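You operate a simulated robot arm through the tools that you are given. There is no shell and no other tool.

You are at the controls of a simulated robot arm. One attempt, no reset.

TASK
Screw the test motor down with the yellow key and test it.
Fine: both screws tight before the power goes on; TEST must show green; key back in its stand; power stays on. Set down upright: yellow motor key.

It is judged by the outcome, as a careful person would: the job done as asked, and still so three seconds after it is handed in. It fails if anything else is knocked over, pushed out of place, dropped, spilled or broken.

THE ROBOT
A 7-joint arm with a two-finger parallel gripper, fixed in place. Base frame: the origin is on the floor under the middle of its stand, x ahead of it, y to its left, z up. Readings come in mm, degrees, newtons and seconds.
It reaches about 1058 mm from its shoulder. Its first joint turns from -166.0 to 166.0 degrees. Payload 4.4 kg.
The tool frame sits at the grasp point between the pads (the TCP): z along the fingers, y along the line on which they close. The tips reach 23 mm beyond it. Largest opening 94 mm; finger width 38, thickness 10; the body of the gripper, 54 by 96 mm, starts 39 mm behind the TCP.
Orientation is told as [roll, pitch, yaw] about the base's x, y, z axes, in that order, counted from this pose: with the fingers straight down and closing along the base's y, the tool's x points along the base's -x, its y along +y and its z along -z.

THE INTERFACE
- The arm moves only by the tool apply_moves. Its argument "rows" is text: rows parted by semicolons, each of 6 numbers parted by spaces: the shift along the base's x, y, z in mm, then the turn, a rotation vector about the base's x, y, z in degrees. In form: dx dy dz wx wy wz; .... A call has 1 to 20 rows; each row shifts and turns the commanded pose from where the row before left it. "gripper" is the gripper command, from -1 (shut) to 1 (fully open), values between in proportion, set as the call begins (left out, the last holds). A row lasts 0.2 s, in which the tool goes at most 50 mm and 8.6 degrees; a call with a longer step from one row to the next is refused whole, and so is a gripper value outside its range. A pose out of reach is approached as far as the arm can. The call stops where the force on the tool passes 40 N (or 10 N more than at its start, if that is more) or the arm is blocked; 0.2 s more then pass. The fingers move at their own pace (about 108 mm/s each) and stop on an object; they squeeze with about 23 N. The grip force told is the motor's: it shows also when the fingers shut on nothing. Time passes only in rows, and 0.2 s behind the last, so rows that do not move let the fingers close. The reply holds the time, the measured pose of the TCP, the force on the tool along the base axes, the opening and the grip force, in the units named above and with some noise, with the torque about the TCP (base axes, N m) and any sound that the robot's microphone picked up.
- Cameras (640 x 400 px; columns grow to the right, rows downward): "scene" is fixed at [46.6, 501.4, 1570.9]; the picture's right is [0.01, -1.00, 0.00], its down [-0.82, -0.01, -0.57] and it looks along [0.57, 0.00, -0.82] (base axes); focal length 348 px, centre (320, 200). "wrist" rides on the gripper at [86, 16, -74] in the tool frame; the picture's right is [-0.18, 0.98, 0.00], its down [-0.58, -0.11, -0.81] and it looks along [-0.79, -0.15, 0.59] (tool axes); focal length 243 px, centre (320, 200). There is no depth. A picture from a camera that has moved, and an enlarged one, comes with that camera's place and axes in the base frame and with its lens.
- grab_frame(camera): a new picture of that camera. It takes no simulated time.
- zoom(camera, box): a new picture of the part [left, top, right, bottom] of that camera's present view, enlarged. It takes no simulated time.
- hand_in(): hands the job in; it is judged then, once.

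Nothing tells you positions but the pictures and the camera data. Unless the task says otherwise, let go and move clear before handing in.

The tools are called after "Request:" by a JSON object that holds its "name" and its "arguments". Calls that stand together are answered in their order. apply_moves: Moves the arm, as the interface text tells. Its arguments: {"type":"object","properties":{"rows":{"type":"string"},"gripper":{"type":"number"}},"required":["rows"]} The other tools are called the same way: grab_frame (camera) takes a picture; zoom (camera, box) takes an enlarged picture of a part of a camera's view; hand_in () hands the job in.

At the start:

```text
time_s: 0.0
ee_pos: [290.4, 356.0, 1146.6]
tool_rot: [0.0, -0.1, 0.0]
contact_force: [1.0, -0.7, -0.3]
torque: [0.01, -0.03, 0.0]
finger_gap: 94.0
grip_force: 0.1
```

scene: 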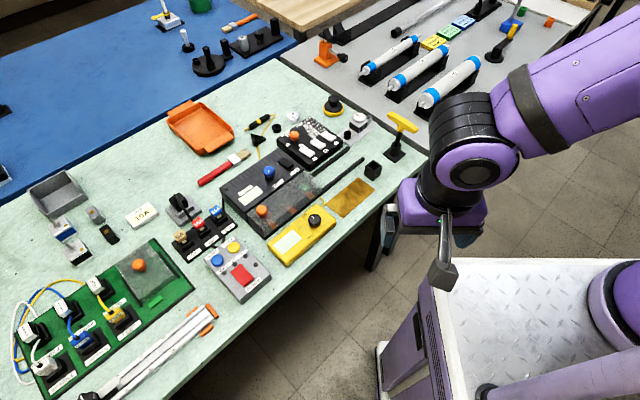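
wrist: 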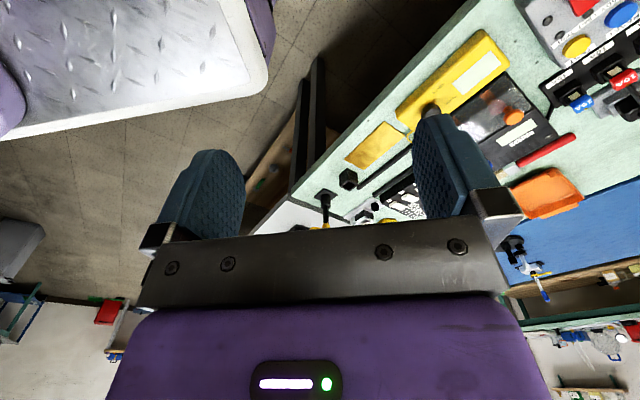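

I see a bench with many devices; a yellow T-handled key stands near the right end of the green bench. I'll zoom in on several parts to identify the test motor, its screws, the power switch and the TEST lamp.

Request:
{"name": "zoom", "arguments": {"camera": "scene", "box": [260, 80, 420, 180]}}

Request:
{"name": "zoom", "arguments": {"camera": "scene", "box": [160, 140, 380, 300]}}

Request:
{"name": "zoom", "arguments": {"camera": "scene", "box": [0, 160, 220, 400]}}

Request:
{"name": "zoom", "arguments": {"camera": "scene", "box": [140, 0, 320, 120]}}

Request:
{"name": "zoom", "arguments": {"camera": "scene", "box": [310, 0, 600, 130]}}

```text
4.00 times, centred on (340, 130) of scene
camera zoom: at [46.6, 501.4, 1570.9], right [0.01, -1.0, 0.0], down [-0.82, -0.01, -0.57], along [0.57, 0.0, -0.82], focal length 1392 px, centre (240, 480)
```

zoom: 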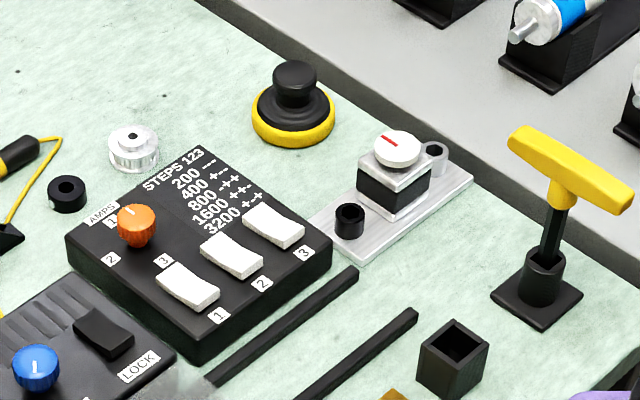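

```text
2.50 times, centred on (270, 220) of scene
camera zoom: at [46.6, 501.4, 1570.9], right [0.01, -1.0, 0.0], down [-0.82, -0.01, -0.57], along [0.57, 0.0, -0.82], focal length 870 px, centre (445, 150)
```

zoom: 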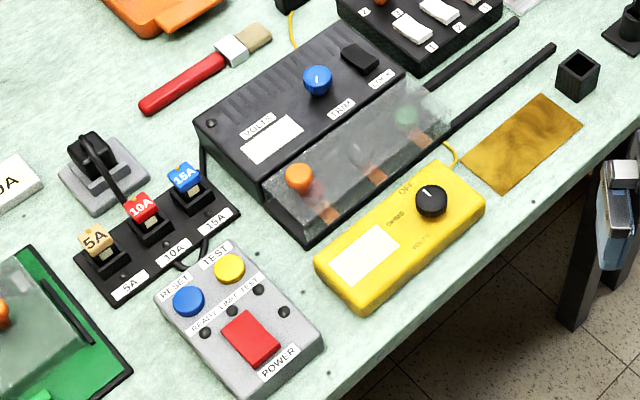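

```text
1.67 times, centred on (110, 280) of scene
camera zoom: at [46.6, 501.4, 1570.9], right [0.01, -1.0, 0.0], down [-0.82, -0.01, -0.57], along [0.57, 0.0, -0.82], focal length 580 px, centre (670, 67)
```

zoom: 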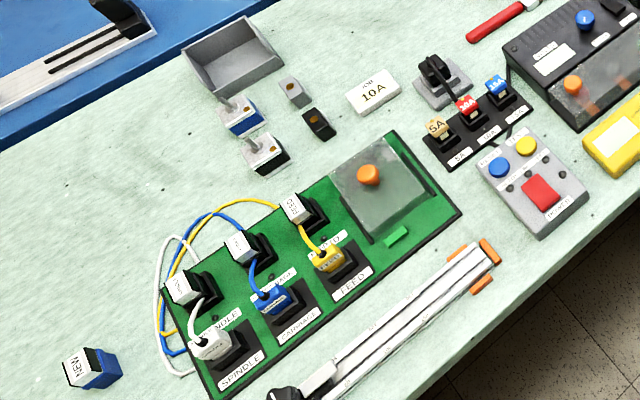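

```text
3.33 times, centred on (230, 60) of scene
camera zoom: at [46.6, 501.4, 1570.9], right [0.01, -1.0, 0.0], down [-0.82, -0.01, -0.57], along [0.57, 0.0, -0.82], focal length 1160 px, centre (620, 667)
```

zoom: 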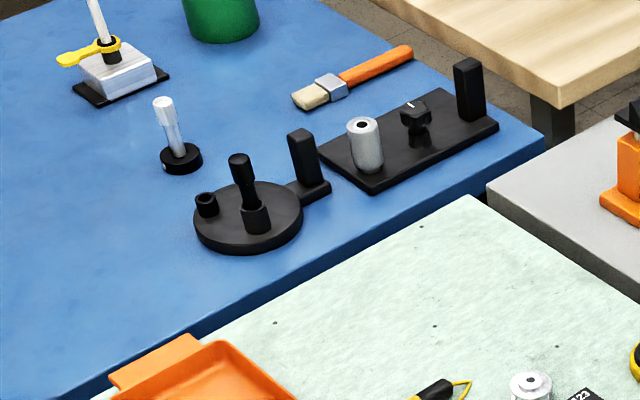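

```text
2.21 times, centred on (455, 65) of scene
camera zoom: at [46.6, 501.4, 1570.9], right [0.01, -1.0, 0.0], down [-0.82, -0.01, -0.57], along [0.57, 0.0, -0.82], focal length 768 px, centre (22, 498)
```

zoom: 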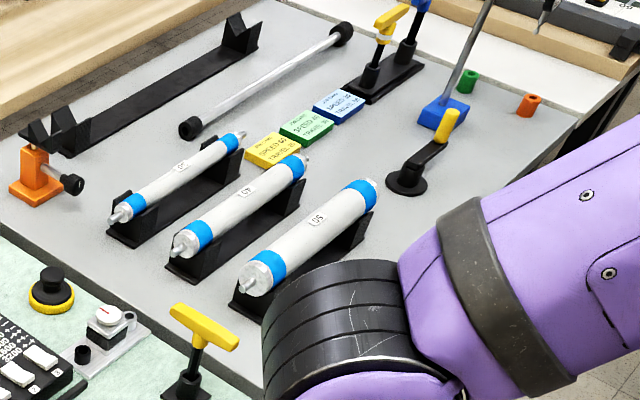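

The test motor appears to be the small motor on the aluminium plate around (825, 387, 800). Two screws flank it, and the yellow T-key stands in a black holder near (753, 283). I'll move in with the wrist camera for a closer look.

Request:
{"name": "apply_moves", "arguments": {"rows": "35 5 -20 0 0 0;35 5 -20 0 0 0;35 5 -20 0 0 0;35 5 -20 0 0 0;35 5 -20 0 0 0;35 5 -20 0 0 0;35 4 -20 0 0 0;35 4 -20 0 0 0"}}

Request:
{"name": "grab_frame", "arguments": {"camera": "wrist"}}

Request:
{"name": "grab_frame", "arguments": {"camera": "scene"}}

```text
time_s: 1.8
ee_pos: [568.1, 393.3, 983.5]
tool_rot: [0.0, -0.1, 0.1]
contact_force: [0.5, 0.1, 0.7]
torque: [-0.03, -0.07, -0.02]
finger_gap: 94.1
grip_force: 0.0
```

```text
taken
camera wrist: at [482.3, 408.9, 1056.5], right [0.18, 0.98, 0.0], down [0.58, -0.11, 0.81], along [0.79, -0.15, -0.59], focal length 243 px, centre (320, 200)
```

wrist: 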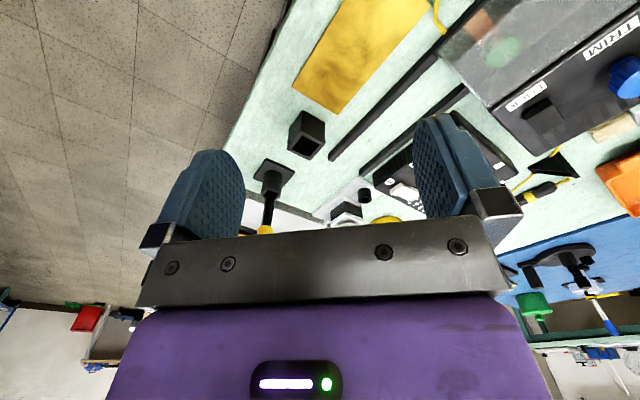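

```text
taken
```

scene: 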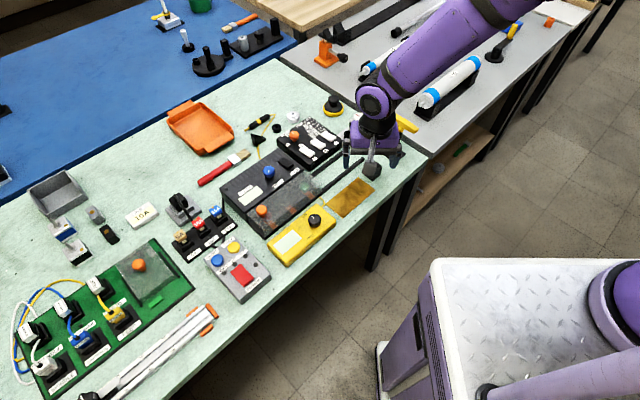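

The gripper hides part of the motor in this view. I'll move forward at the same height, so it shows between the fingers, and zoom in.

Request:
{"name": "apply_moves", "arguments": {"rows": "40 -5 0 0 0 0;40 -5 0 0 0 0;40 -5 0 0 0 0"}}

Request:
{"name": "grab_frame", "arguments": {"camera": "wrist"}}

Request:
{"name": "zoom", "arguments": {"camera": "wrist", "box": [240, 80, 420, 230]}}

```text
time_s: 2.6
ee_pos: [687.9, 379.4, 984.7]
tool_rot: [0.0, 0.1, 0.0]
contact_force: [-1.6, 0.3, 0.8]
torque: [-0.01, -0.04, -0.01]
finger_gap: 94.0
grip_force: 0.1
```

```text
taken
camera wrist: at [602.4, 395.8, 1058.0], right [0.18, 0.98, 0.0], down [0.58, -0.11, 0.81], along [0.79, -0.15, -0.59], focal length 243 px, centre (320, 200)
```

wrist: 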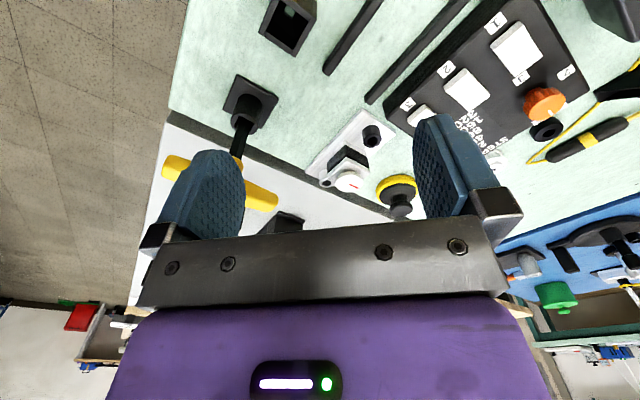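

```text
2.67 times, centred on (330, 155) of wrist
camera zoom: at [602.4, 395.8, 1058.0], right [0.18, 0.98, 0.0], down [0.58, -0.11, 0.81], along [0.79, -0.15, -0.59], focal length 647 px, centre (293, 320)
```

zoom: 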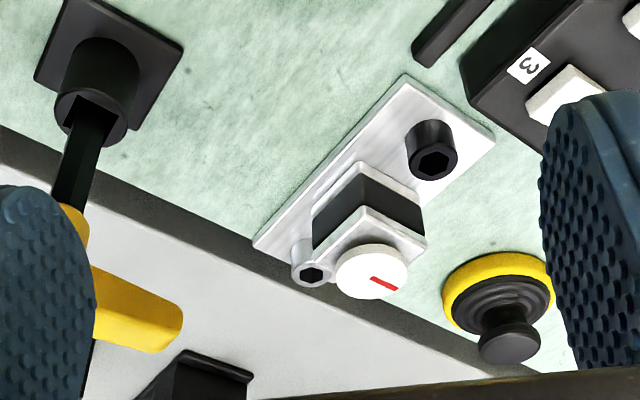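

I can see two hex-socket screws on the motor plate: a black one near (815, 425) and a silver one behind the motor. The key has a hex shaft and its T-bar points at about 43° yaw. I'll rotate the tool to match the bar and hover over the key to measure it.

Request:
{"name": "apply_moves", "arguments": {"rows": "0 -10 20 0 0 0;10 -18 7 0 0 7.2;10 -18 7 0 0 7.2;10 -18 7 0 0 7.2;10 -18 7 0 0 7.2;10 -18 7 0 0 7.2;5 -2 0 0 0 7.2"}}

Request:
{"name": "grab_frame", "arguments": {"camera": "wrist"}}

Request:
{"name": "grab_frame", "arguments": {"camera": "scene"}}

```text
time_s: 4.2
ee_pos: [745.3, 277.3, 1040.5]
tool_rot: [0.0, 0.0, 43.3]
contact_force: [0.2, 0.6, -0.2]
torque: [0.01, 0.0, 0.02]
finger_gap: 94.0
grip_force: 0.0
```

```text
taken
camera wrist: at [670.6, 230.1, 1113.7], right [-0.54, 0.84, 0.0], down [0.5, 0.32, 0.81], along [0.68, 0.44, -0.59], focal length 243 px, centre (320, 200)
```

wrist: 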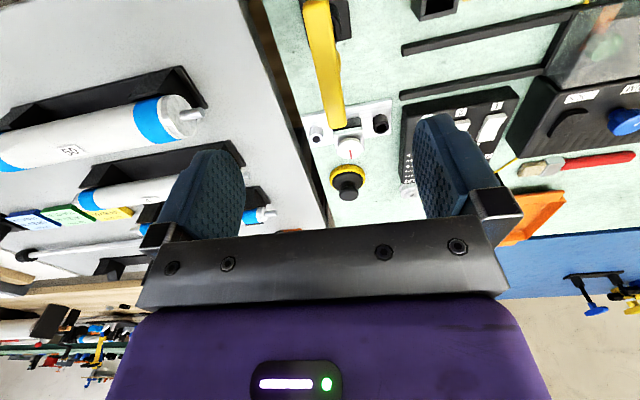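

```text
taken
```

scene: 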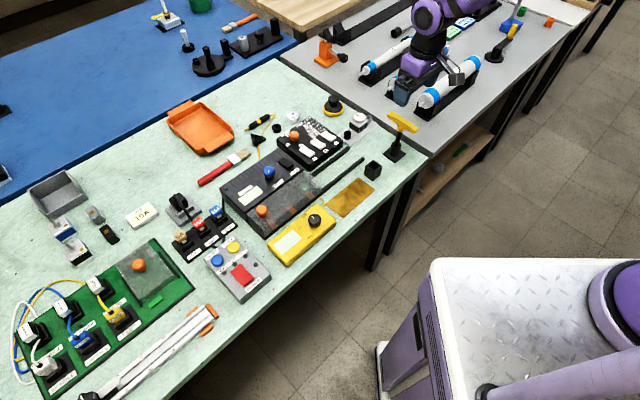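

The bar direction matches the tool yaw at about 43–44°. I'll back up along the bar to see the whole key and its stand.

Request:
{"name": "apply_moves", "arguments": {"rows": "-36 -34 -10 0 0 0;-36 -34 -10 0 0 0;-22 -20 -10 0 0 0"}}

Request:
{"name": "grab_frame", "arguments": {"camera": "wrist"}}

Request:
{"name": "zoom", "arguments": {"camera": "wrist", "box": [240, 60, 440, 185]}}

Request:
{"name": "zoom", "arguments": {"camera": "scene", "box": [330, 80, 430, 170]}}

```text
refused: row 1 steps farther than a row can; nothing moved
```

```text
taken
camera wrist: at [670.6, 230.1, 1113.7], right [-0.54, 0.84, 0.0], down [0.5, 0.32, 0.81], along [0.68, 0.44, -0.59], focal length 243 px, centre (320, 200)
```

wrist: 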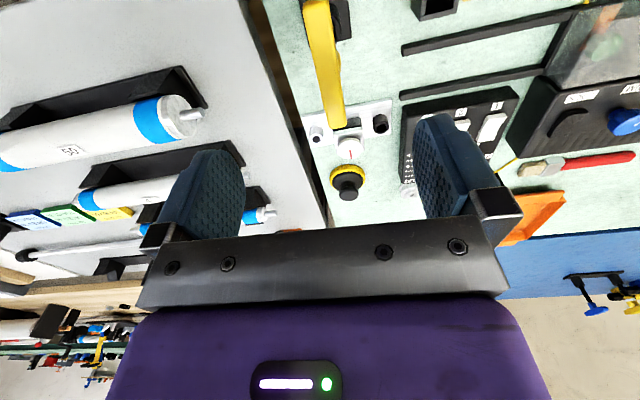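

```text
3.20 times, centred on (340, 122) of wrist
camera zoom: at [670.6, 230.1, 1113.7], right [-0.54, 0.84, 0.0], down [0.5, 0.32, 0.81], along [0.68, 0.44, -0.59], focal length 776 px, centre (256, 448)
```

zoom: 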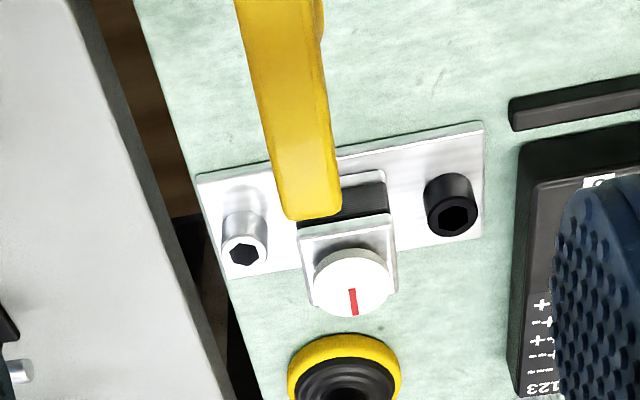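

```text
4.44 times, centred on (380, 125) of scene
camera zoom: at [46.6, 501.4, 1570.9], right [0.01, -1.0, 0.0], down [-0.82, -0.01, -0.57], along [0.57, 0.0, -0.82], focal length 1547 px, centre (53, 533)
```

zoom: 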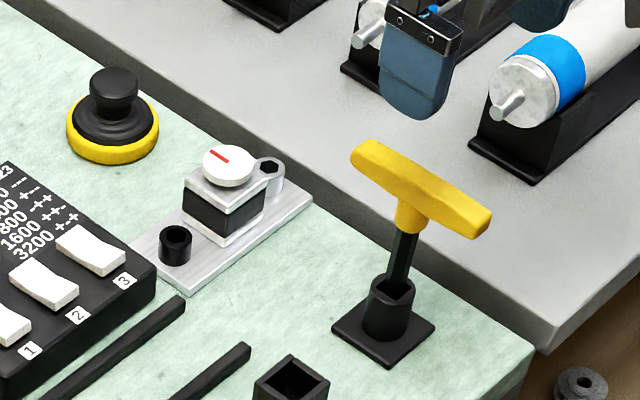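

The move was refused because one step was slightly too long. Both screws are located: black top near (805, 423, 825), silver top near (878, 356, 821). I'll back up along the bar with smaller steps.

Request:
{"name": "apply_moves", "arguments": {"rows": "-30 -28 -12 0 0 0;-30 -28 -12 0 0 0;-30 -28 -12 0 0 0"}}

Request:
{"name": "grab_frame", "arguments": {"camera": "wrist"}}

Request:
{"name": "zoom", "arguments": {"camera": "wrist", "box": [240, 60, 440, 185]}}

```text
time_s: 5.0
ee_pos: [652.7, 193.3, 1004.0]
tool_rot: [-0.1, 0.1, 43.2]
contact_force: [-0.3, -0.1, -0.6]
torque: [0.0, -0.01, 0.01]
finger_gap: 93.9
grip_force: 0.1
```

```text
taken
camera wrist: at [579.8, 145.5, 1076.9], right [-0.54, 0.84, 0.0], down [0.5, 0.32, 0.81], along [0.68, 0.43, -0.59], focal length 243 px, centre (320, 200)
```

wrist: 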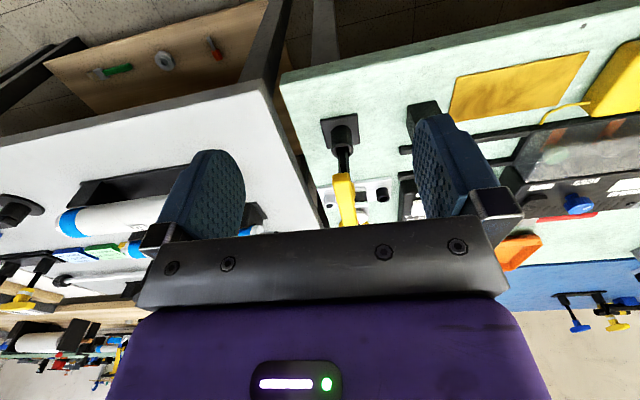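

```text
3.20 times, centred on (340, 122) of wrist
camera zoom: at [579.8, 145.5, 1076.9], right [-0.54, 0.84, 0.0], down [0.5, 0.32, 0.81], along [0.68, 0.43, -0.59], focal length 776 px, centre (256, 448)
```

zoom: 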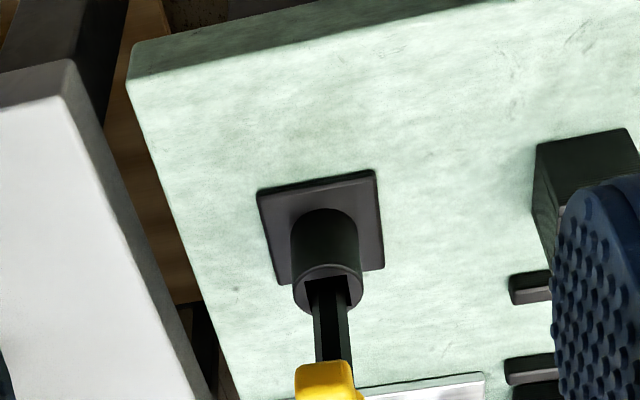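

Triangulating several views puts the key axis at about (743.5, 285). The bar centre is at z≈927, its yaw is about 43.5°, and the stand's socket top is at z≈840. I'll move above the bar and check alignment.

Request:
{"name": "apply_moves", "arguments": {"rows": "30 30.5 0 0 0 0;30 30.5 0 0 0 0;30.8 31 0 0 0 0.3;0 0 -20 0 0 0;0 0 -12 0 0 0;0 0 0 0 0 0"}}

Request:
{"name": "grab_frame", "arguments": {"camera": "wrist"}}

Request:
{"name": "zoom", "arguments": {"camera": "scene", "box": [330, 60, 450, 170]}}

```text
time_s: 6.4
ee_pos: [745.0, 284.0, 970.5]
tool_rot: [0.0, -0.1, 43.6]
contact_force: [-0.3, -0.3, -0.4]
torque: [-0.01, 0.02, 0.01]
finger_gap: 94.1
grip_force: 0.1
```

```text
taken
camera wrist: at [671.3, 236.8, 1044.3], right [-0.54, 0.84, 0.0], down [0.5, 0.32, 0.81], along [0.68, 0.44, -0.59], focal length 243 px, centre (320, 200)
```

wrist: 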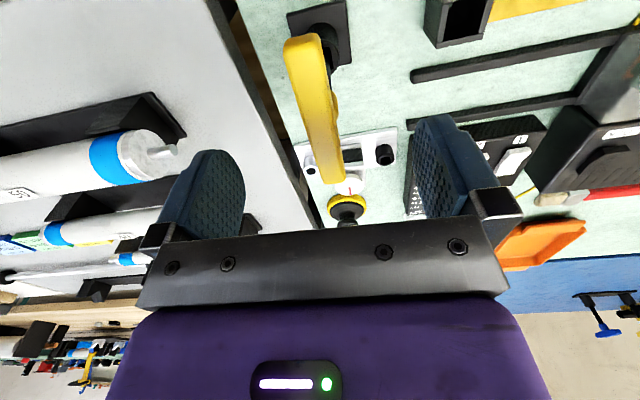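

```text
3.64 times, centred on (390, 115) of scene
camera zoom: at [46.6, 501.4, 1570.9], right [0.01, -1.0, 0.0], down [-0.82, -0.01, -0.57], along [0.57, 0.0, -0.82], focal length 1266 px, centre (66, 509)
```

zoom: 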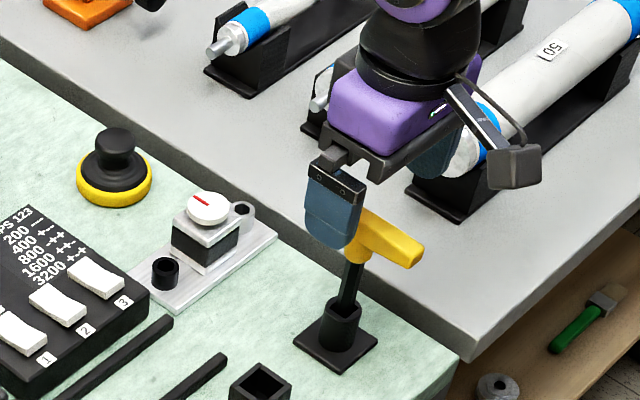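

I'm hovering above the bar with the fingers straddling it. I'll zoom in to check that it's centred before descending.

Request:
{"name": "zoom", "arguments": {"camera": "wrist", "box": [220, 0, 420, 230]}}

```text
1.74 times, centred on (320, 115) of wrist
camera zoom: at [671.3, 236.8, 1044.3], right [-0.54, 0.84, 0.0], down [0.5, 0.32, 0.81], along [0.68, 0.44, -0.59], focal length 422 px, centre (320, 348)
```

zoom: 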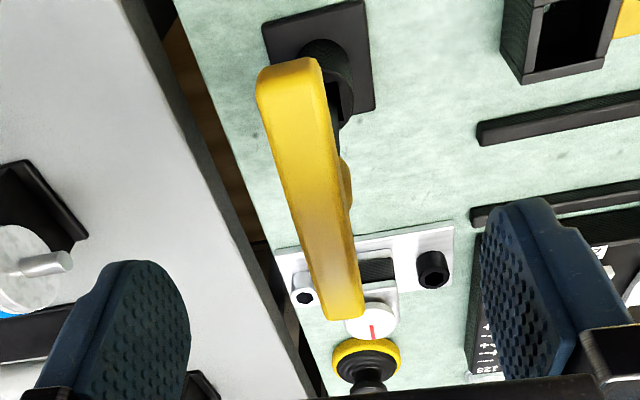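

The fingers straddle the bar with about a 2 mm offset. I'll correct it, go down to bar height and check before closing.

Request:
{"name": "apply_moves", "arguments": {"rows": "-2 1 0 0 0 0.4;0 0 -14 0 0 0;0 0 -14 0 0 0;0 0 -12 0 0 0;0 0 0 0 0 0"}}

Request:
{"name": "zoom", "arguments": {"camera": "wrist", "box": [220, 0, 420, 230]}}

Request:
{"name": "zoom", "arguments": {"camera": "scene", "box": [330, 60, 450, 170]}}

```text
time_s: 7.6
ee_pos: [743.1, 284.7, 930.6]
tool_rot: [0.0, 0.0, 43.8]
contact_force: [0.0, -0.3, 0.3]
torque: [0.02, 0.0, -0.06]
finger_gap: 94.1
grip_force: 0.1
```

```text
1.74 times, centred on (320, 115) of wrist
camera zoom: at [669.7, 237.0, 1005.4], right [-0.55, 0.84, 0.0], down [0.49, 0.32, 0.81], along [0.67, 0.44, -0.59], focal length 422 px, centre (320, 348)
```

zoom: 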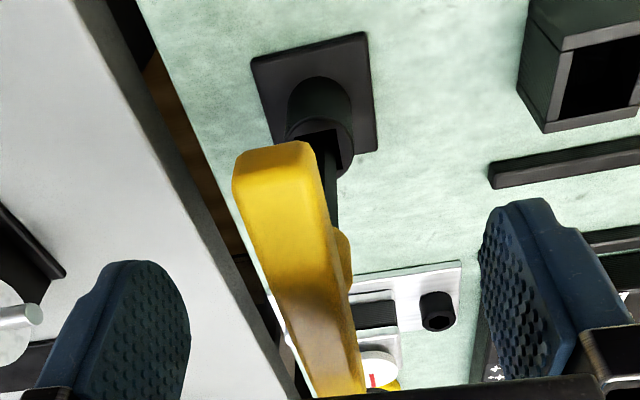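

```text
3.64 times, centred on (390, 115) of scene
camera zoom: at [46.6, 501.4, 1570.9], right [0.01, -1.0, 0.0], down [-0.82, -0.01, -0.57], along [0.57, 0.0, -0.82], focal length 1266 px, centre (66, 509)
```

zoom: 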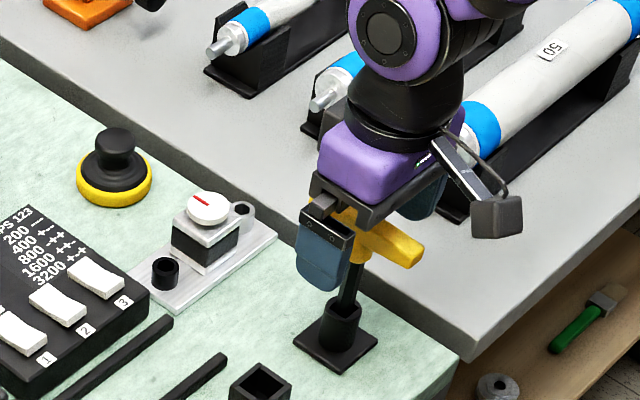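

The bar is centred between the fingers at TCP height, so I'm closing the gripper on it now.

Request:
{"name": "apply_moves", "arguments": {"rows": "0 0 0 0 0 0;0 0 0 0 0 0;0 0 0 0 0 0;0 0 0 0 0 0", "gripper": -1}}

Request:
{"name": "zoom", "arguments": {"camera": "wrist", "box": [220, 0, 420, 230]}}

Request:
{"name": "zoom", "arguments": {"camera": "scene", "box": [330, 60, 450, 170]}}

```text
time_s: 8.6
ee_pos: [742.4, 283.9, 931.4]
tool_rot: [0.0, -0.1, 43.9]
contact_force: [-0.7, 0.0, 0.2]
torque: [0.05, 0.01, -0.02]
finger_gap: 19.4
grip_force: 22.9
```

```text
1.74 times, centred on (320, 115) of wrist
camera zoom: at [669.7, 237.0, 1005.4], right [-0.55, 0.84, 0.0], down [0.49, 0.32, 0.81], along [0.67, 0.44, -0.59], focal length 422 px, centre (320, 348)
```

zoom: 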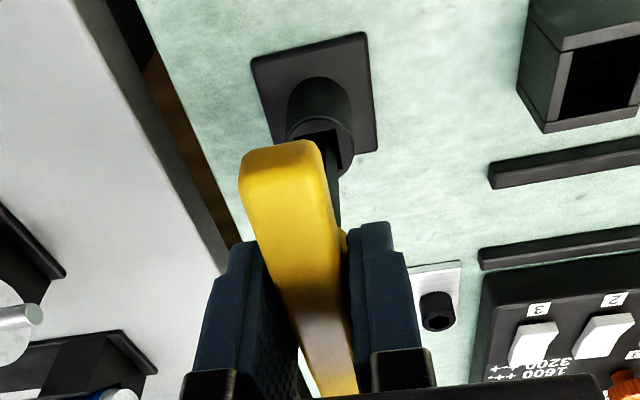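

```text
3.64 times, centred on (390, 115) of scene
camera zoom: at [46.6, 501.4, 1570.9], right [0.01, -1.0, 0.0], down [-0.82, -0.01, -0.57], along [0.57, 0.0, -0.82], focal length 1266 px, centre (66, 509)
```

zoom: 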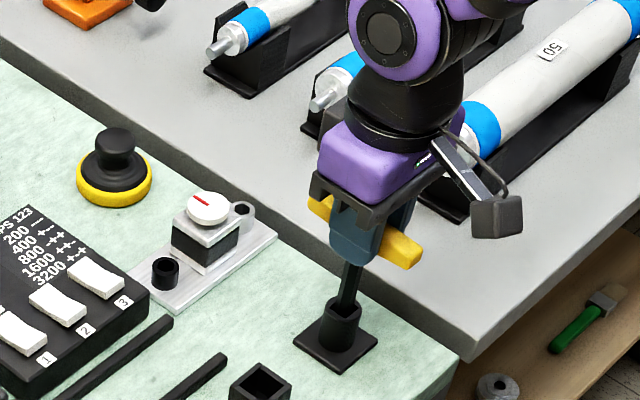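

The key is gripped at a 19.4 mm opening. Next I'll lift it straight out of the stand and check that the stand stays where it is.

Request:
{"name": "apply_moves", "arguments": {"rows": "0 0 5 0 0 0;0 0 10 0 0 0;0 0 15 0 0 0;0 0 20 0 0 0;0 0 20 0 0 0;0 0 20 0 0 0;0 0 0 0 0 0"}}

Request:
{"name": "grab_frame", "arguments": {"camera": "wrist"}}

Request:
{"name": "zoom", "arguments": {"camera": "scene", "box": [330, 50, 450, 170]}}

```text
time_s: 10.2
ee_pos: [742.4, 285.8, 1022.9]
tool_rot: [0.0, -0.1, 43.9]
contact_force: [-0.1, 0.1, -1.7]
torque: [0.04, 0.06, -0.01]
finger_gap: 19.2
grip_force: 22.6
```

```text
taken
camera wrist: at [669.9, 237.8, 1096.9], right [-0.55, 0.84, 0.0], down [0.49, 0.32, 0.81], along [0.67, 0.44, -0.59], focal length 243 px, centre (320, 200)
```

wrist: 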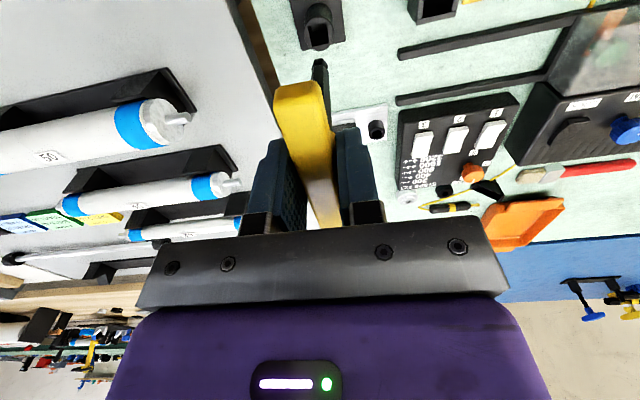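

```text
3.33 times, centred on (390, 110) of scene
camera zoom: at [46.6, 501.4, 1570.9], right [0.01, -1.0, 0.0], down [-0.82, -0.01, -0.57], along [0.57, 0.0, -0.82], focal length 1160 px, centre (87, 500)
```

zoom: 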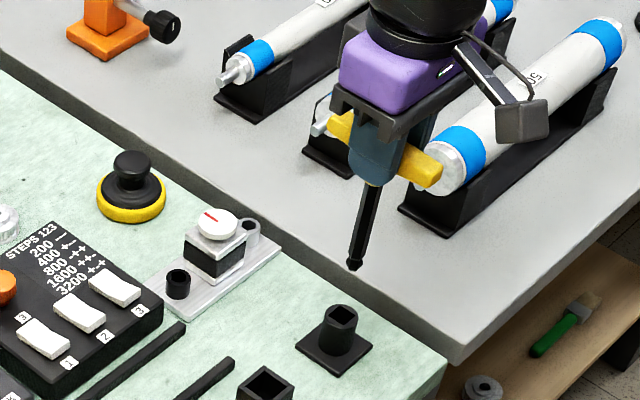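

The key is out and the stand hasn't moved; the tip sits about 125 mm below the TCP. I'll carry it above the black screw near (805, 423) and inspect.

Request:
{"name": "apply_moves", "arguments": {"rows": "15.6 34.3 0 0 0 0;15.6 34.3 0 0 0 0;15.6 34.3 0 0 0 0;15.8 34.3 0 0 0 0;0 0 -15 0 0 0;0 0 -15 0 0 0;0 0 0 0 0 0"}}

Request:
{"name": "grab_frame", "arguments": {"camera": "wrist"}}

Request:
{"name": "zoom", "arguments": {"camera": "wrist", "box": [270, 40, 400, 170]}}

Request:
{"name": "zoom", "arguments": {"camera": "scene", "box": [310, 70, 410, 150]}}

```text
time_s: 11.8
ee_pos: [806.4, 422.9, 990.3]
tool_rot: [-0.1, -0.1, 43.8]
contact_force: [-0.1, 0.7, -0.8]
torque: [0.0, 0.0, -0.02]
finger_gap: 19.4
grip_force: 23.0
```

```text
taken
camera wrist: at [732.8, 375.7, 1064.9], right [-0.55, 0.84, 0.0], down [0.49, 0.32, 0.81], along [0.67, 0.44, -0.59], focal length 243 px, centre (320, 200)
```

wrist: 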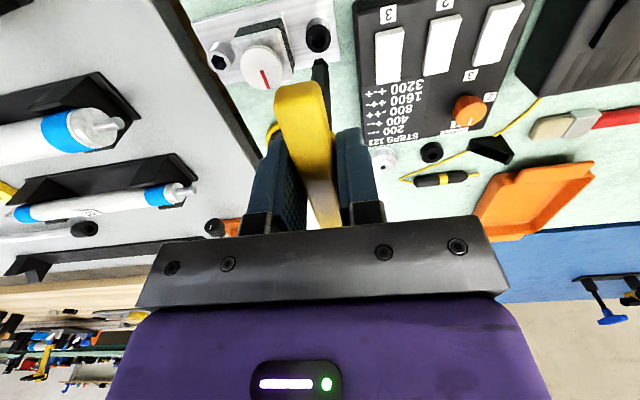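

```text
3.08 times, centred on (335, 105) of wrist
camera zoom: at [732.8, 375.7, 1064.9], right [-0.55, 0.84, 0.0], down [0.49, 0.32, 0.81], along [0.67, 0.44, -0.59], focal length 746 px, centre (274, 492)
```

zoom: 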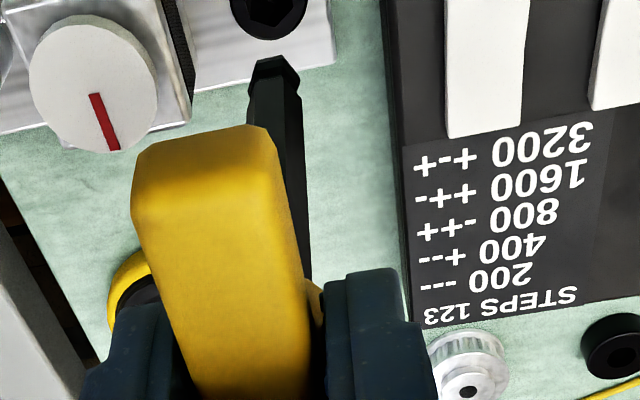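

```text
5.00 times, centred on (360, 110) of scene
camera zoom: at [46.6, 501.4, 1570.9], right [0.01, -1.0, 0.0], down [-0.82, -0.01, -0.57], along [0.57, 0.0, -0.82], focal length 1740 px, centre (120, 650)
```

zoom: 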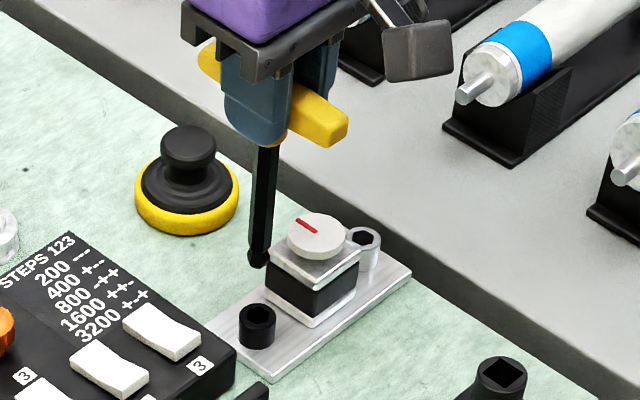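

The tip is hanging roughly over the black screw. I'll zoom tightly to compare the tip and the screw socket.

Request:
{"name": "zoom", "arguments": {"camera": "wrist", "box": [280, 0, 360, 80]}}

Request:
{"name": "zoom", "arguments": {"camera": "scene", "box": [340, 100, 400, 150]}}

```text
5.00 times, centred on (320, 40) of wrist
camera zoom: at [732.8, 375.7, 1064.9], right [-0.55, 0.84, 0.0], down [0.49, 0.32, 0.81], along [0.67, 0.44, -0.59], focal length 1213 px, centre (320, 1000)
```

zoom: 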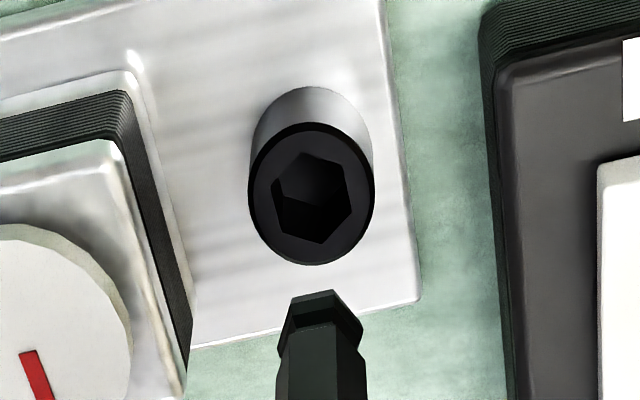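

```text
8.00 times, centred on (370, 125) of scene
camera zoom: at [46.6, 501.4, 1570.9], right [0.01, -1.0, 0.0], down [-0.82, -0.01, -0.57], along [0.57, 0.0, -0.82], focal length 2784 px, centre (-80, 800)
```

zoom: 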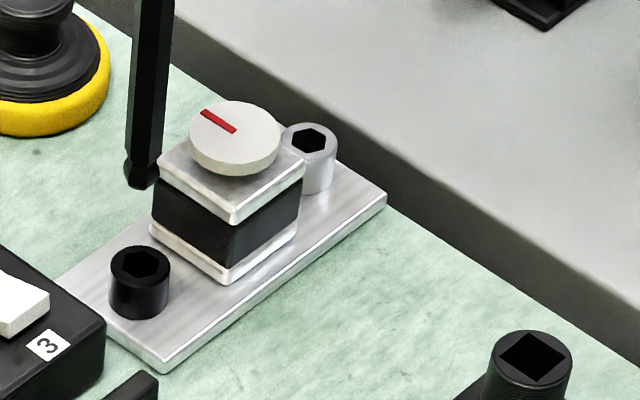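

It's a ball-end hex key, offset only about 1.5 mm from the screw axis. Before going down I'll check the hex orientation of the shaft against the socket.

Request:
{"name": "zoom", "arguments": {"camera": "wrist", "box": [300, 25, 350, 75]}}

Request:
{"name": "zoom", "arguments": {"camera": "scene", "box": [350, 95, 375, 145]}}

```text
8.00 times, centred on (325, 50) of wrist
camera zoom: at [732.8, 375.7, 1064.9], right [-0.55, 0.84, 0.0], down [0.49, 0.32, 0.81], along [0.67, 0.44, -0.59], focal length 1941 px, centre (280, 1400)
```

zoom: 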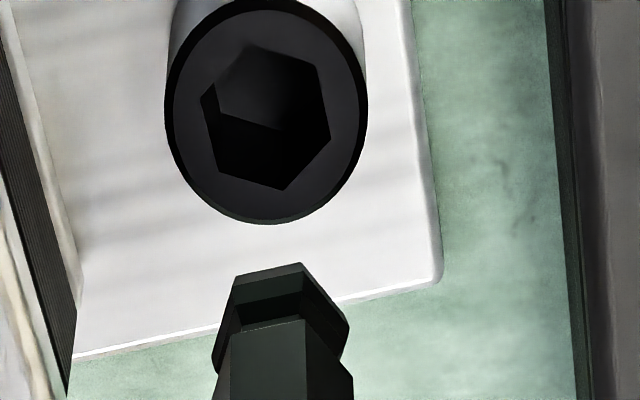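

```text
8.00 times, centred on (362, 120) of scene
camera zoom: at [46.6, 501.4, 1570.9], right [0.01, -1.0, 0.0], down [-0.82, -0.01, -0.57], along [0.57, 0.0, -0.82], focal length 2784 px, centre (-20, 840)
```

zoom: 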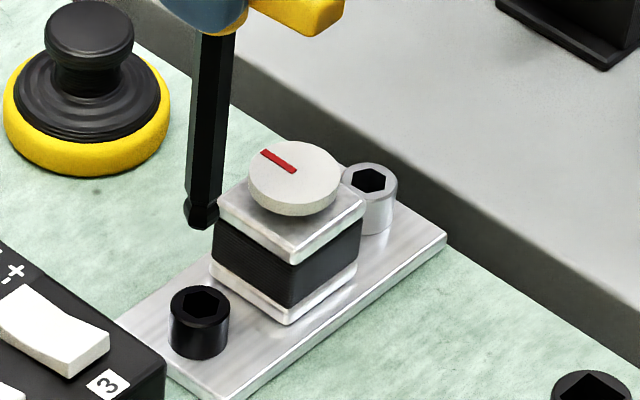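

The key's hex appears about 26° rotated from the screw's hex. I'll turn the tool +26° and nudge the position, then recheck.

Request:
{"name": "apply_moves", "arguments": {"rows": "0.8 -1.4 0 0 0 6.5;0 0 0 0 0 6.5;0 0 0 0 0 6.5;0 0 0 0 0 6.5;0 0 0 0 0 0;0 0 0 0 0 0"}}

Request:
{"name": "grab_frame", "arguments": {"camera": "wrist"}}

Request:
{"name": "zoom", "arguments": {"camera": "wrist", "box": [290, 10, 350, 70]}}

Request:
{"name": "zoom", "arguments": {"camera": "scene", "box": [340, 100, 400, 150]}}

```text
time_s: 13.2
ee_pos: [806.9, 423.0, 992.1]
tool_rot: [0.0, 0.0, 69.9]
contact_force: [0.2, -0.2, -1.6]
torque: [-0.05, 0.0, 0.02]
finger_gap: 19.6
grip_force: 23.1
```

```text
taken
camera wrist: at [762.0, 346.4, 1065.9], right [-0.86, 0.51, 0.0], down [0.3, 0.51, 0.81], along [0.41, 0.69, -0.59], focal length 243 px, centre (320, 200)
```

wrist: 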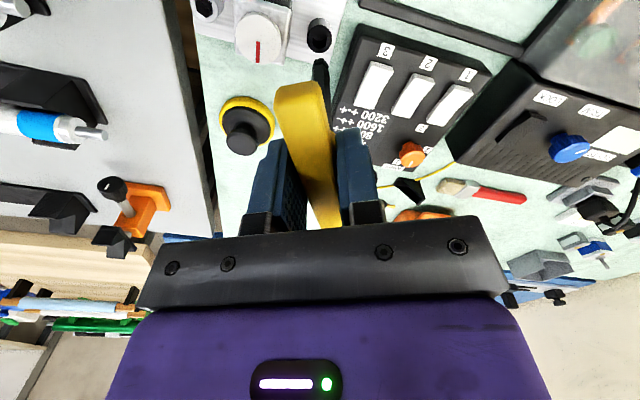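

```text
6.67 times, centred on (320, 40) of wrist
camera zoom: at [762.0, 346.4, 1065.9], right [-0.86, 0.51, 0.0], down [0.3, 0.51, 0.81], along [0.41, 0.69, -0.59], focal length 1618 px, centre (320, 1267)
```

zoom: 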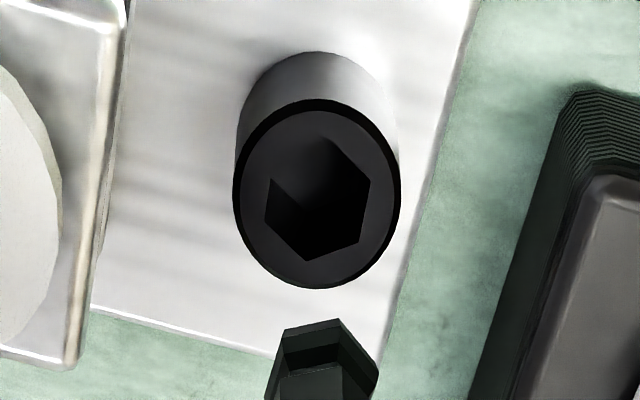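

```text
8.00 times, centred on (370, 125) of scene
camera zoom: at [46.6, 501.4, 1570.9], right [0.01, -1.0, 0.0], down [-0.82, -0.01, -0.57], along [0.57, 0.0, -0.82], focal length 2784 px, centre (-80, 800)
```

zoom: 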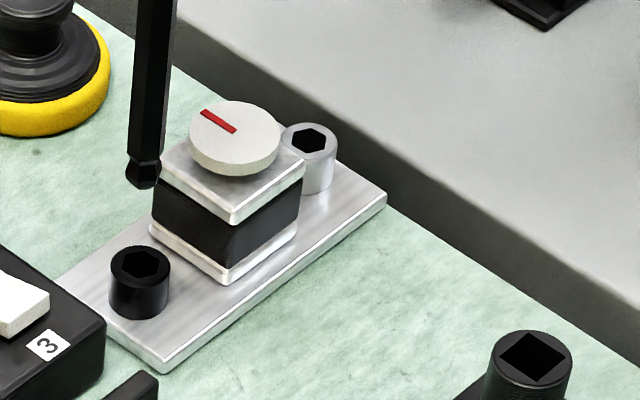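

The hexes are nearly aligned now, but the key axis may sit about 2–3 mm ahead of the TCP along the bar. I'll zoom closer to measure that.

Request:
{"name": "zoom", "arguments": {"camera": "wrist", "box": [300, 20, 340, 60]}}

Request:
{"name": "zoom", "arguments": {"camera": "wrist", "box": [240, 50, 400, 240]}}

Request:
{"name": "zoom", "arguments": {"camera": "scene", "box": [345, 110, 375, 140]}}

Request:
{"name": "zoom", "arguments": {"camera": "scene", "box": [340, 70, 380, 110]}}

```text
10.00 times, centred on (320, 40) of wrist
camera zoom: at [762.0, 346.4, 1065.9], right [-0.86, 0.51, 0.0], down [0.3, 0.51, 0.81], along [0.41, 0.69, -0.59], focal length 2426 px, centre (320, 1800)
```

zoom: 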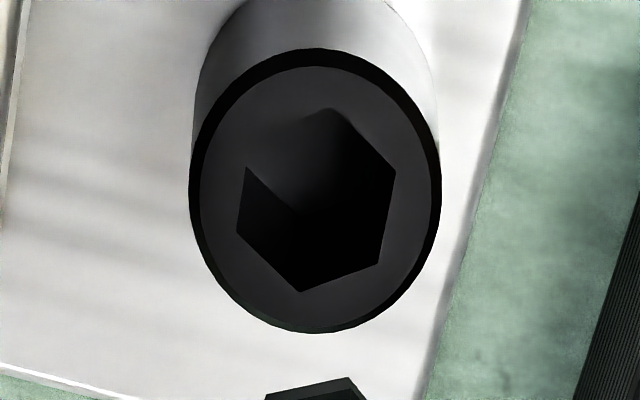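

```text
2.11 times, centred on (320, 145) of wrist
camera zoom: at [762.0, 346.4, 1065.9], right [-0.86, 0.51, 0.0], down [0.3, 0.51, 0.81], along [0.41, 0.69, -0.59], focal length 511 px, centre (320, 316)
```

zoom: 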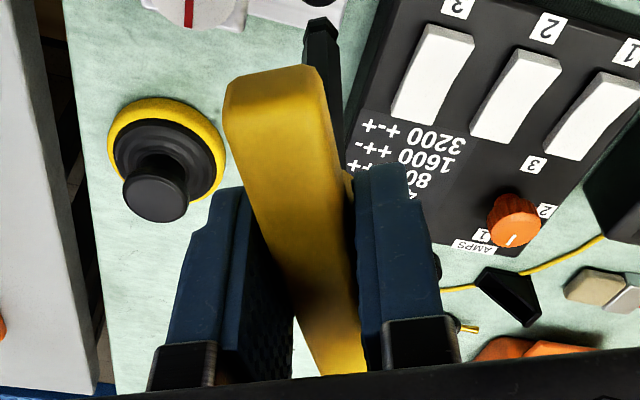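

```text
13.33 times, centred on (360, 125) of scene
camera zoom: at [46.6, 501.4, 1570.9], right [0.01, -1.0, 0.0], down [-0.82, -0.01, -0.57], along [0.57, 0.0, -0.82], focal length 4640 px, centre (-213, 1200)
```

zoom: 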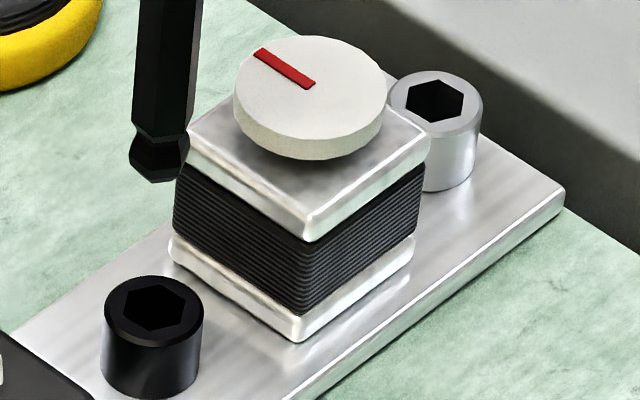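

```text
10.00 times, centred on (360, 90) of scene
camera zoom: at [46.6, 501.4, 1570.9], right [0.01, -1.0, 0.0], down [-0.82, -0.01, -0.57], along [0.57, 0.0, -0.82], focal length 3480 px, centre (-80, 1300)
```

zoom: 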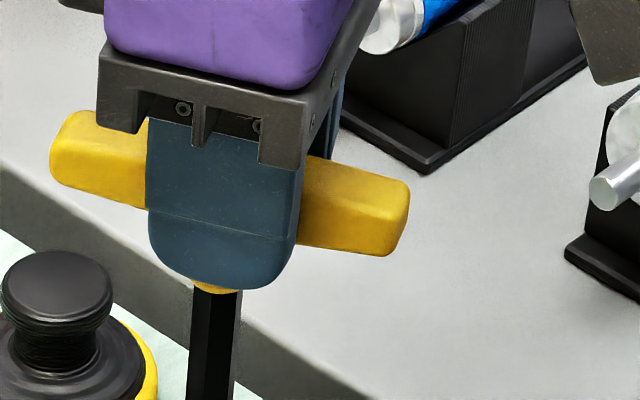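

The bar is flush with the pads and the key axis lies about 3 mm ahead of the TCP along the bar. The key still needs about 10° more counter-clockwise to match the socket. I'll apply both corrections and recheck.

Request:
{"name": "apply_moves", "arguments": {"rows": "-0.3 -1.4 0 0 0 5;0 0 0 0 0 5;0 0 -8 0 0 0;0 0 -8 0 0 0;0 0 0 0 0 0;0 0 0 0 0 0"}}

Request:
{"name": "zoom", "arguments": {"camera": "wrist", "box": [295, 10, 345, 60]}}

Request:
{"name": "zoom", "arguments": {"camera": "scene", "box": [345, 110, 375, 140]}}

```text
time_s: 14.6
ee_pos: [807.5, 421.0, 975.9]
tool_rot: [0.1, 0.1, 79.8]
contact_force: [-0.3, 0.7, -0.4]
torque: [0.0, -0.01, -0.01]
finger_gap: 0.0
grip_force: 23.4
```

```text
8.00 times, centred on (320, 35) of wrist
camera zoom: at [776.3, 338.8, 1049.6], right [-0.94, 0.35, 0.0], down [0.21, 0.55, 0.81], along [0.28, 0.75, -0.59], focal length 1941 px, centre (320, 1520)
```

zoom: 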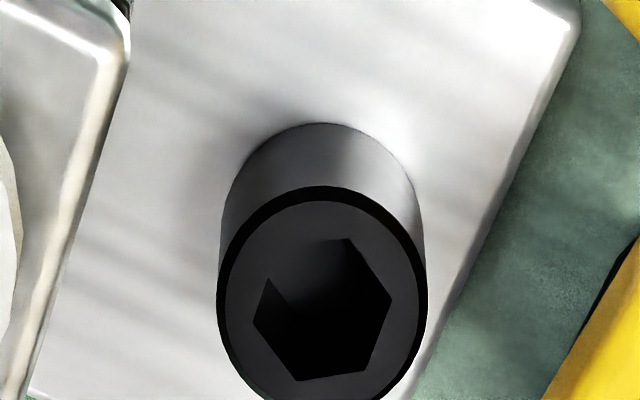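

```text
13.33 times, centred on (360, 125) of scene
camera zoom: at [46.6, 501.4, 1570.9], right [0.01, -1.0, 0.0], down [-0.82, -0.01, -0.57], along [0.57, 0.0, -0.82], focal length 4640 px, centre (-213, 1200)
```

zoom: 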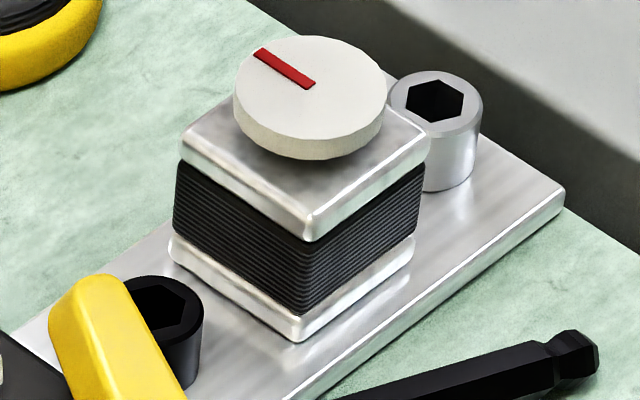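

The gripper is empty: the key has slipped out and is lying beside the plate. I'll look at how it's resting before doing anything else.

Request:
{"name": "grab_frame", "arguments": {"camera": "scene"}}

Request:
{"name": "zoom", "arguments": {"camera": "scene", "box": [310, 90, 430, 180]}}

Request:
{"name": "grab_frame", "arguments": {"camera": "wrist"}}

```text
taken
```

scene: 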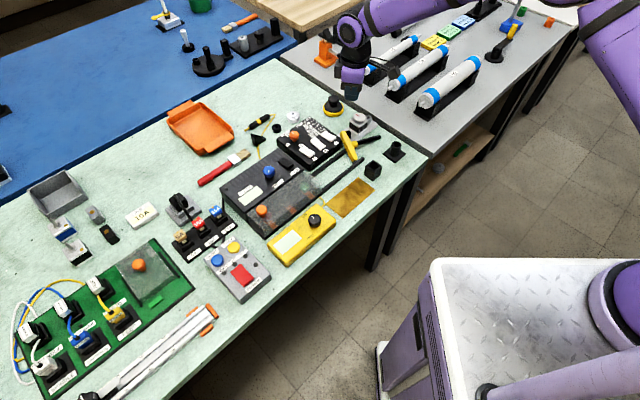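

```text
4.44 times, centred on (370, 135) of scene
camera zoom: at [46.6, 501.4, 1570.9], right [0.01, -1.0, 0.0], down [-0.82, -0.01, -0.57], along [0.57, 0.0, -0.82], focal length 1547 px, centre (98, 489)
```

zoom: 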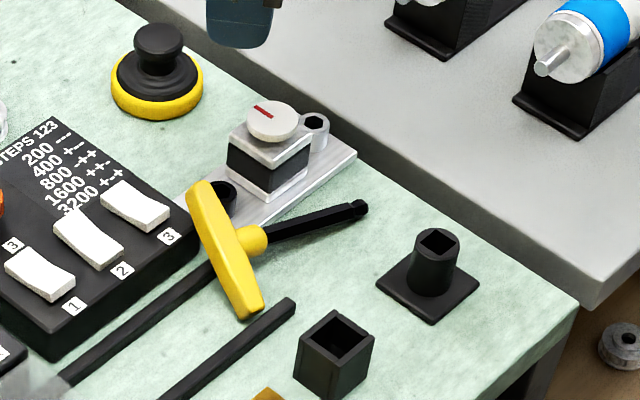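

```text
taken
camera wrist: at [776.3, 338.8, 1049.6], right [-0.94, 0.35, 0.0], down [0.21, 0.55, 0.81], along [0.28, 0.75, -0.59], focal length 243 px, centre (320, 200)
```

wrist: 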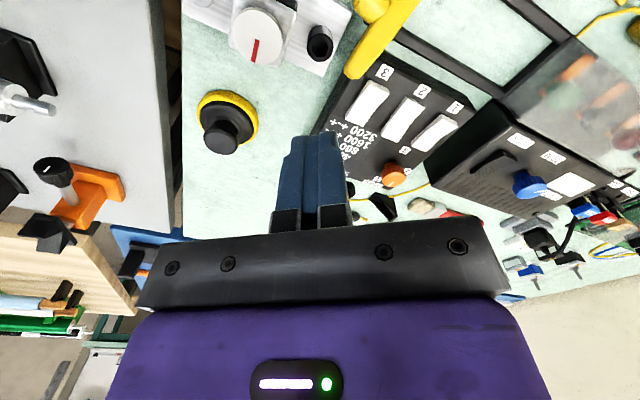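

The key lies on its side: the handle is near (753, 423), the shaft points toward (809, 324), and one bar end is propped up. Nothing else seems to have moved. I'll raise the arm, open the fingers and turn to look along the shaft.

Request:
{"name": "apply_moves", "arguments": {"rows": "0 0 20 0 0 0;0 0 20 0 0 0;-4 1 0 0 0 -8.4;-4 1 0 0 0 -8.4;-4 1 0 0 0 -8.4;-4 1 0 0 0 -8.4;-4 1 0 0 0 -8.4;-4 1 0 0 0 -8.4;-4 1 0 0 0 -8.4;-4 1 0 0 0 -8.4;-4 1 0 0 0 -8.4;-4 1 0 0 0 -8.4;-4 1 0 0 0 -8.4;-4 1 0 0 0 -8.4;-4 0 0 0 0 -8.4;-4 0 0 0 0 -8.4;-2 0 0 0 0 -8.4;0 0 0 0 0 -8.4;0 0 0 0 0 -5.4", "gripper": -0.2}}

Request:
{"name": "grab_frame", "arguments": {"camera": "wrist"}}

Request:
{"name": "zoom", "arguments": {"camera": "scene", "box": [320, 100, 400, 160]}}

```text
time_s: 18.6
ee_pos: [748.6, 432.3, 1017.0]
tool_rot: [0.0, 0.0, -60.0]
contact_force: [-0.7, 0.5, 0.2]
torque: [0.01, -0.04, -0.02]
finger_gap: 37.6
grip_force: 0.1
```

```text
taken
camera wrist: at [719.2, 515.5, 1089.7], right [0.94, 0.33, 0.0], down [0.2, -0.56, 0.81], along [0.27, -0.76, -0.59], focal length 243 px, centre (320, 200)
```

wrist: 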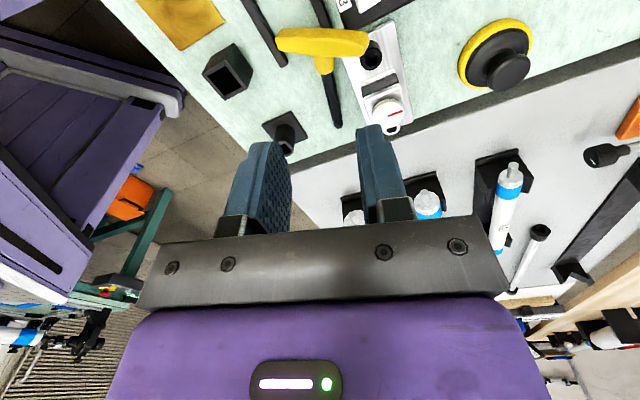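

```text
6.67 times, centred on (360, 130) of scene
camera zoom: at [46.6, 501.4, 1570.9], right [0.01, -1.0, 0.0], down [-0.82, -0.01, -0.57], along [0.57, 0.0, -0.82], focal length 2320 px, centre (53, 667)
```

zoom: 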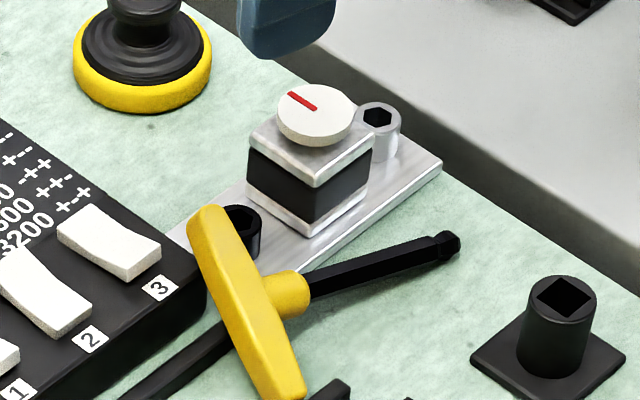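

I have a clear view of the key now. I'll zoom in to measure the shaft position and direction.

Request:
{"name": "zoom", "arguments": {"camera": "wrist", "box": [260, 0, 420, 140]}}

```text
2.86 times, centred on (340, 70) of wrist
camera zoom: at [719.2, 515.5, 1089.7], right [0.94, 0.33, 0.0], down [0.2, -0.56, 0.81], along [0.27, -0.76, -0.59], focal length 693 px, centre (263, 571)
```

zoom: 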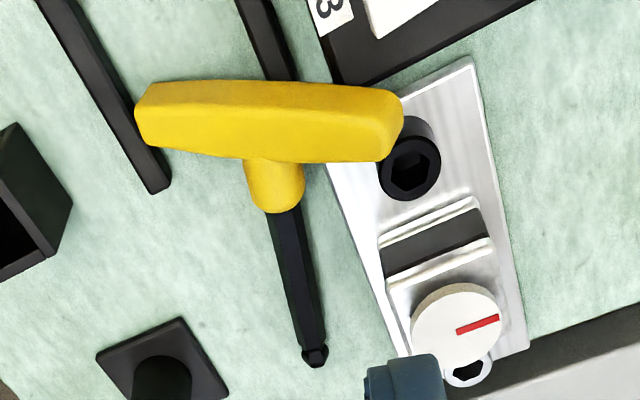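

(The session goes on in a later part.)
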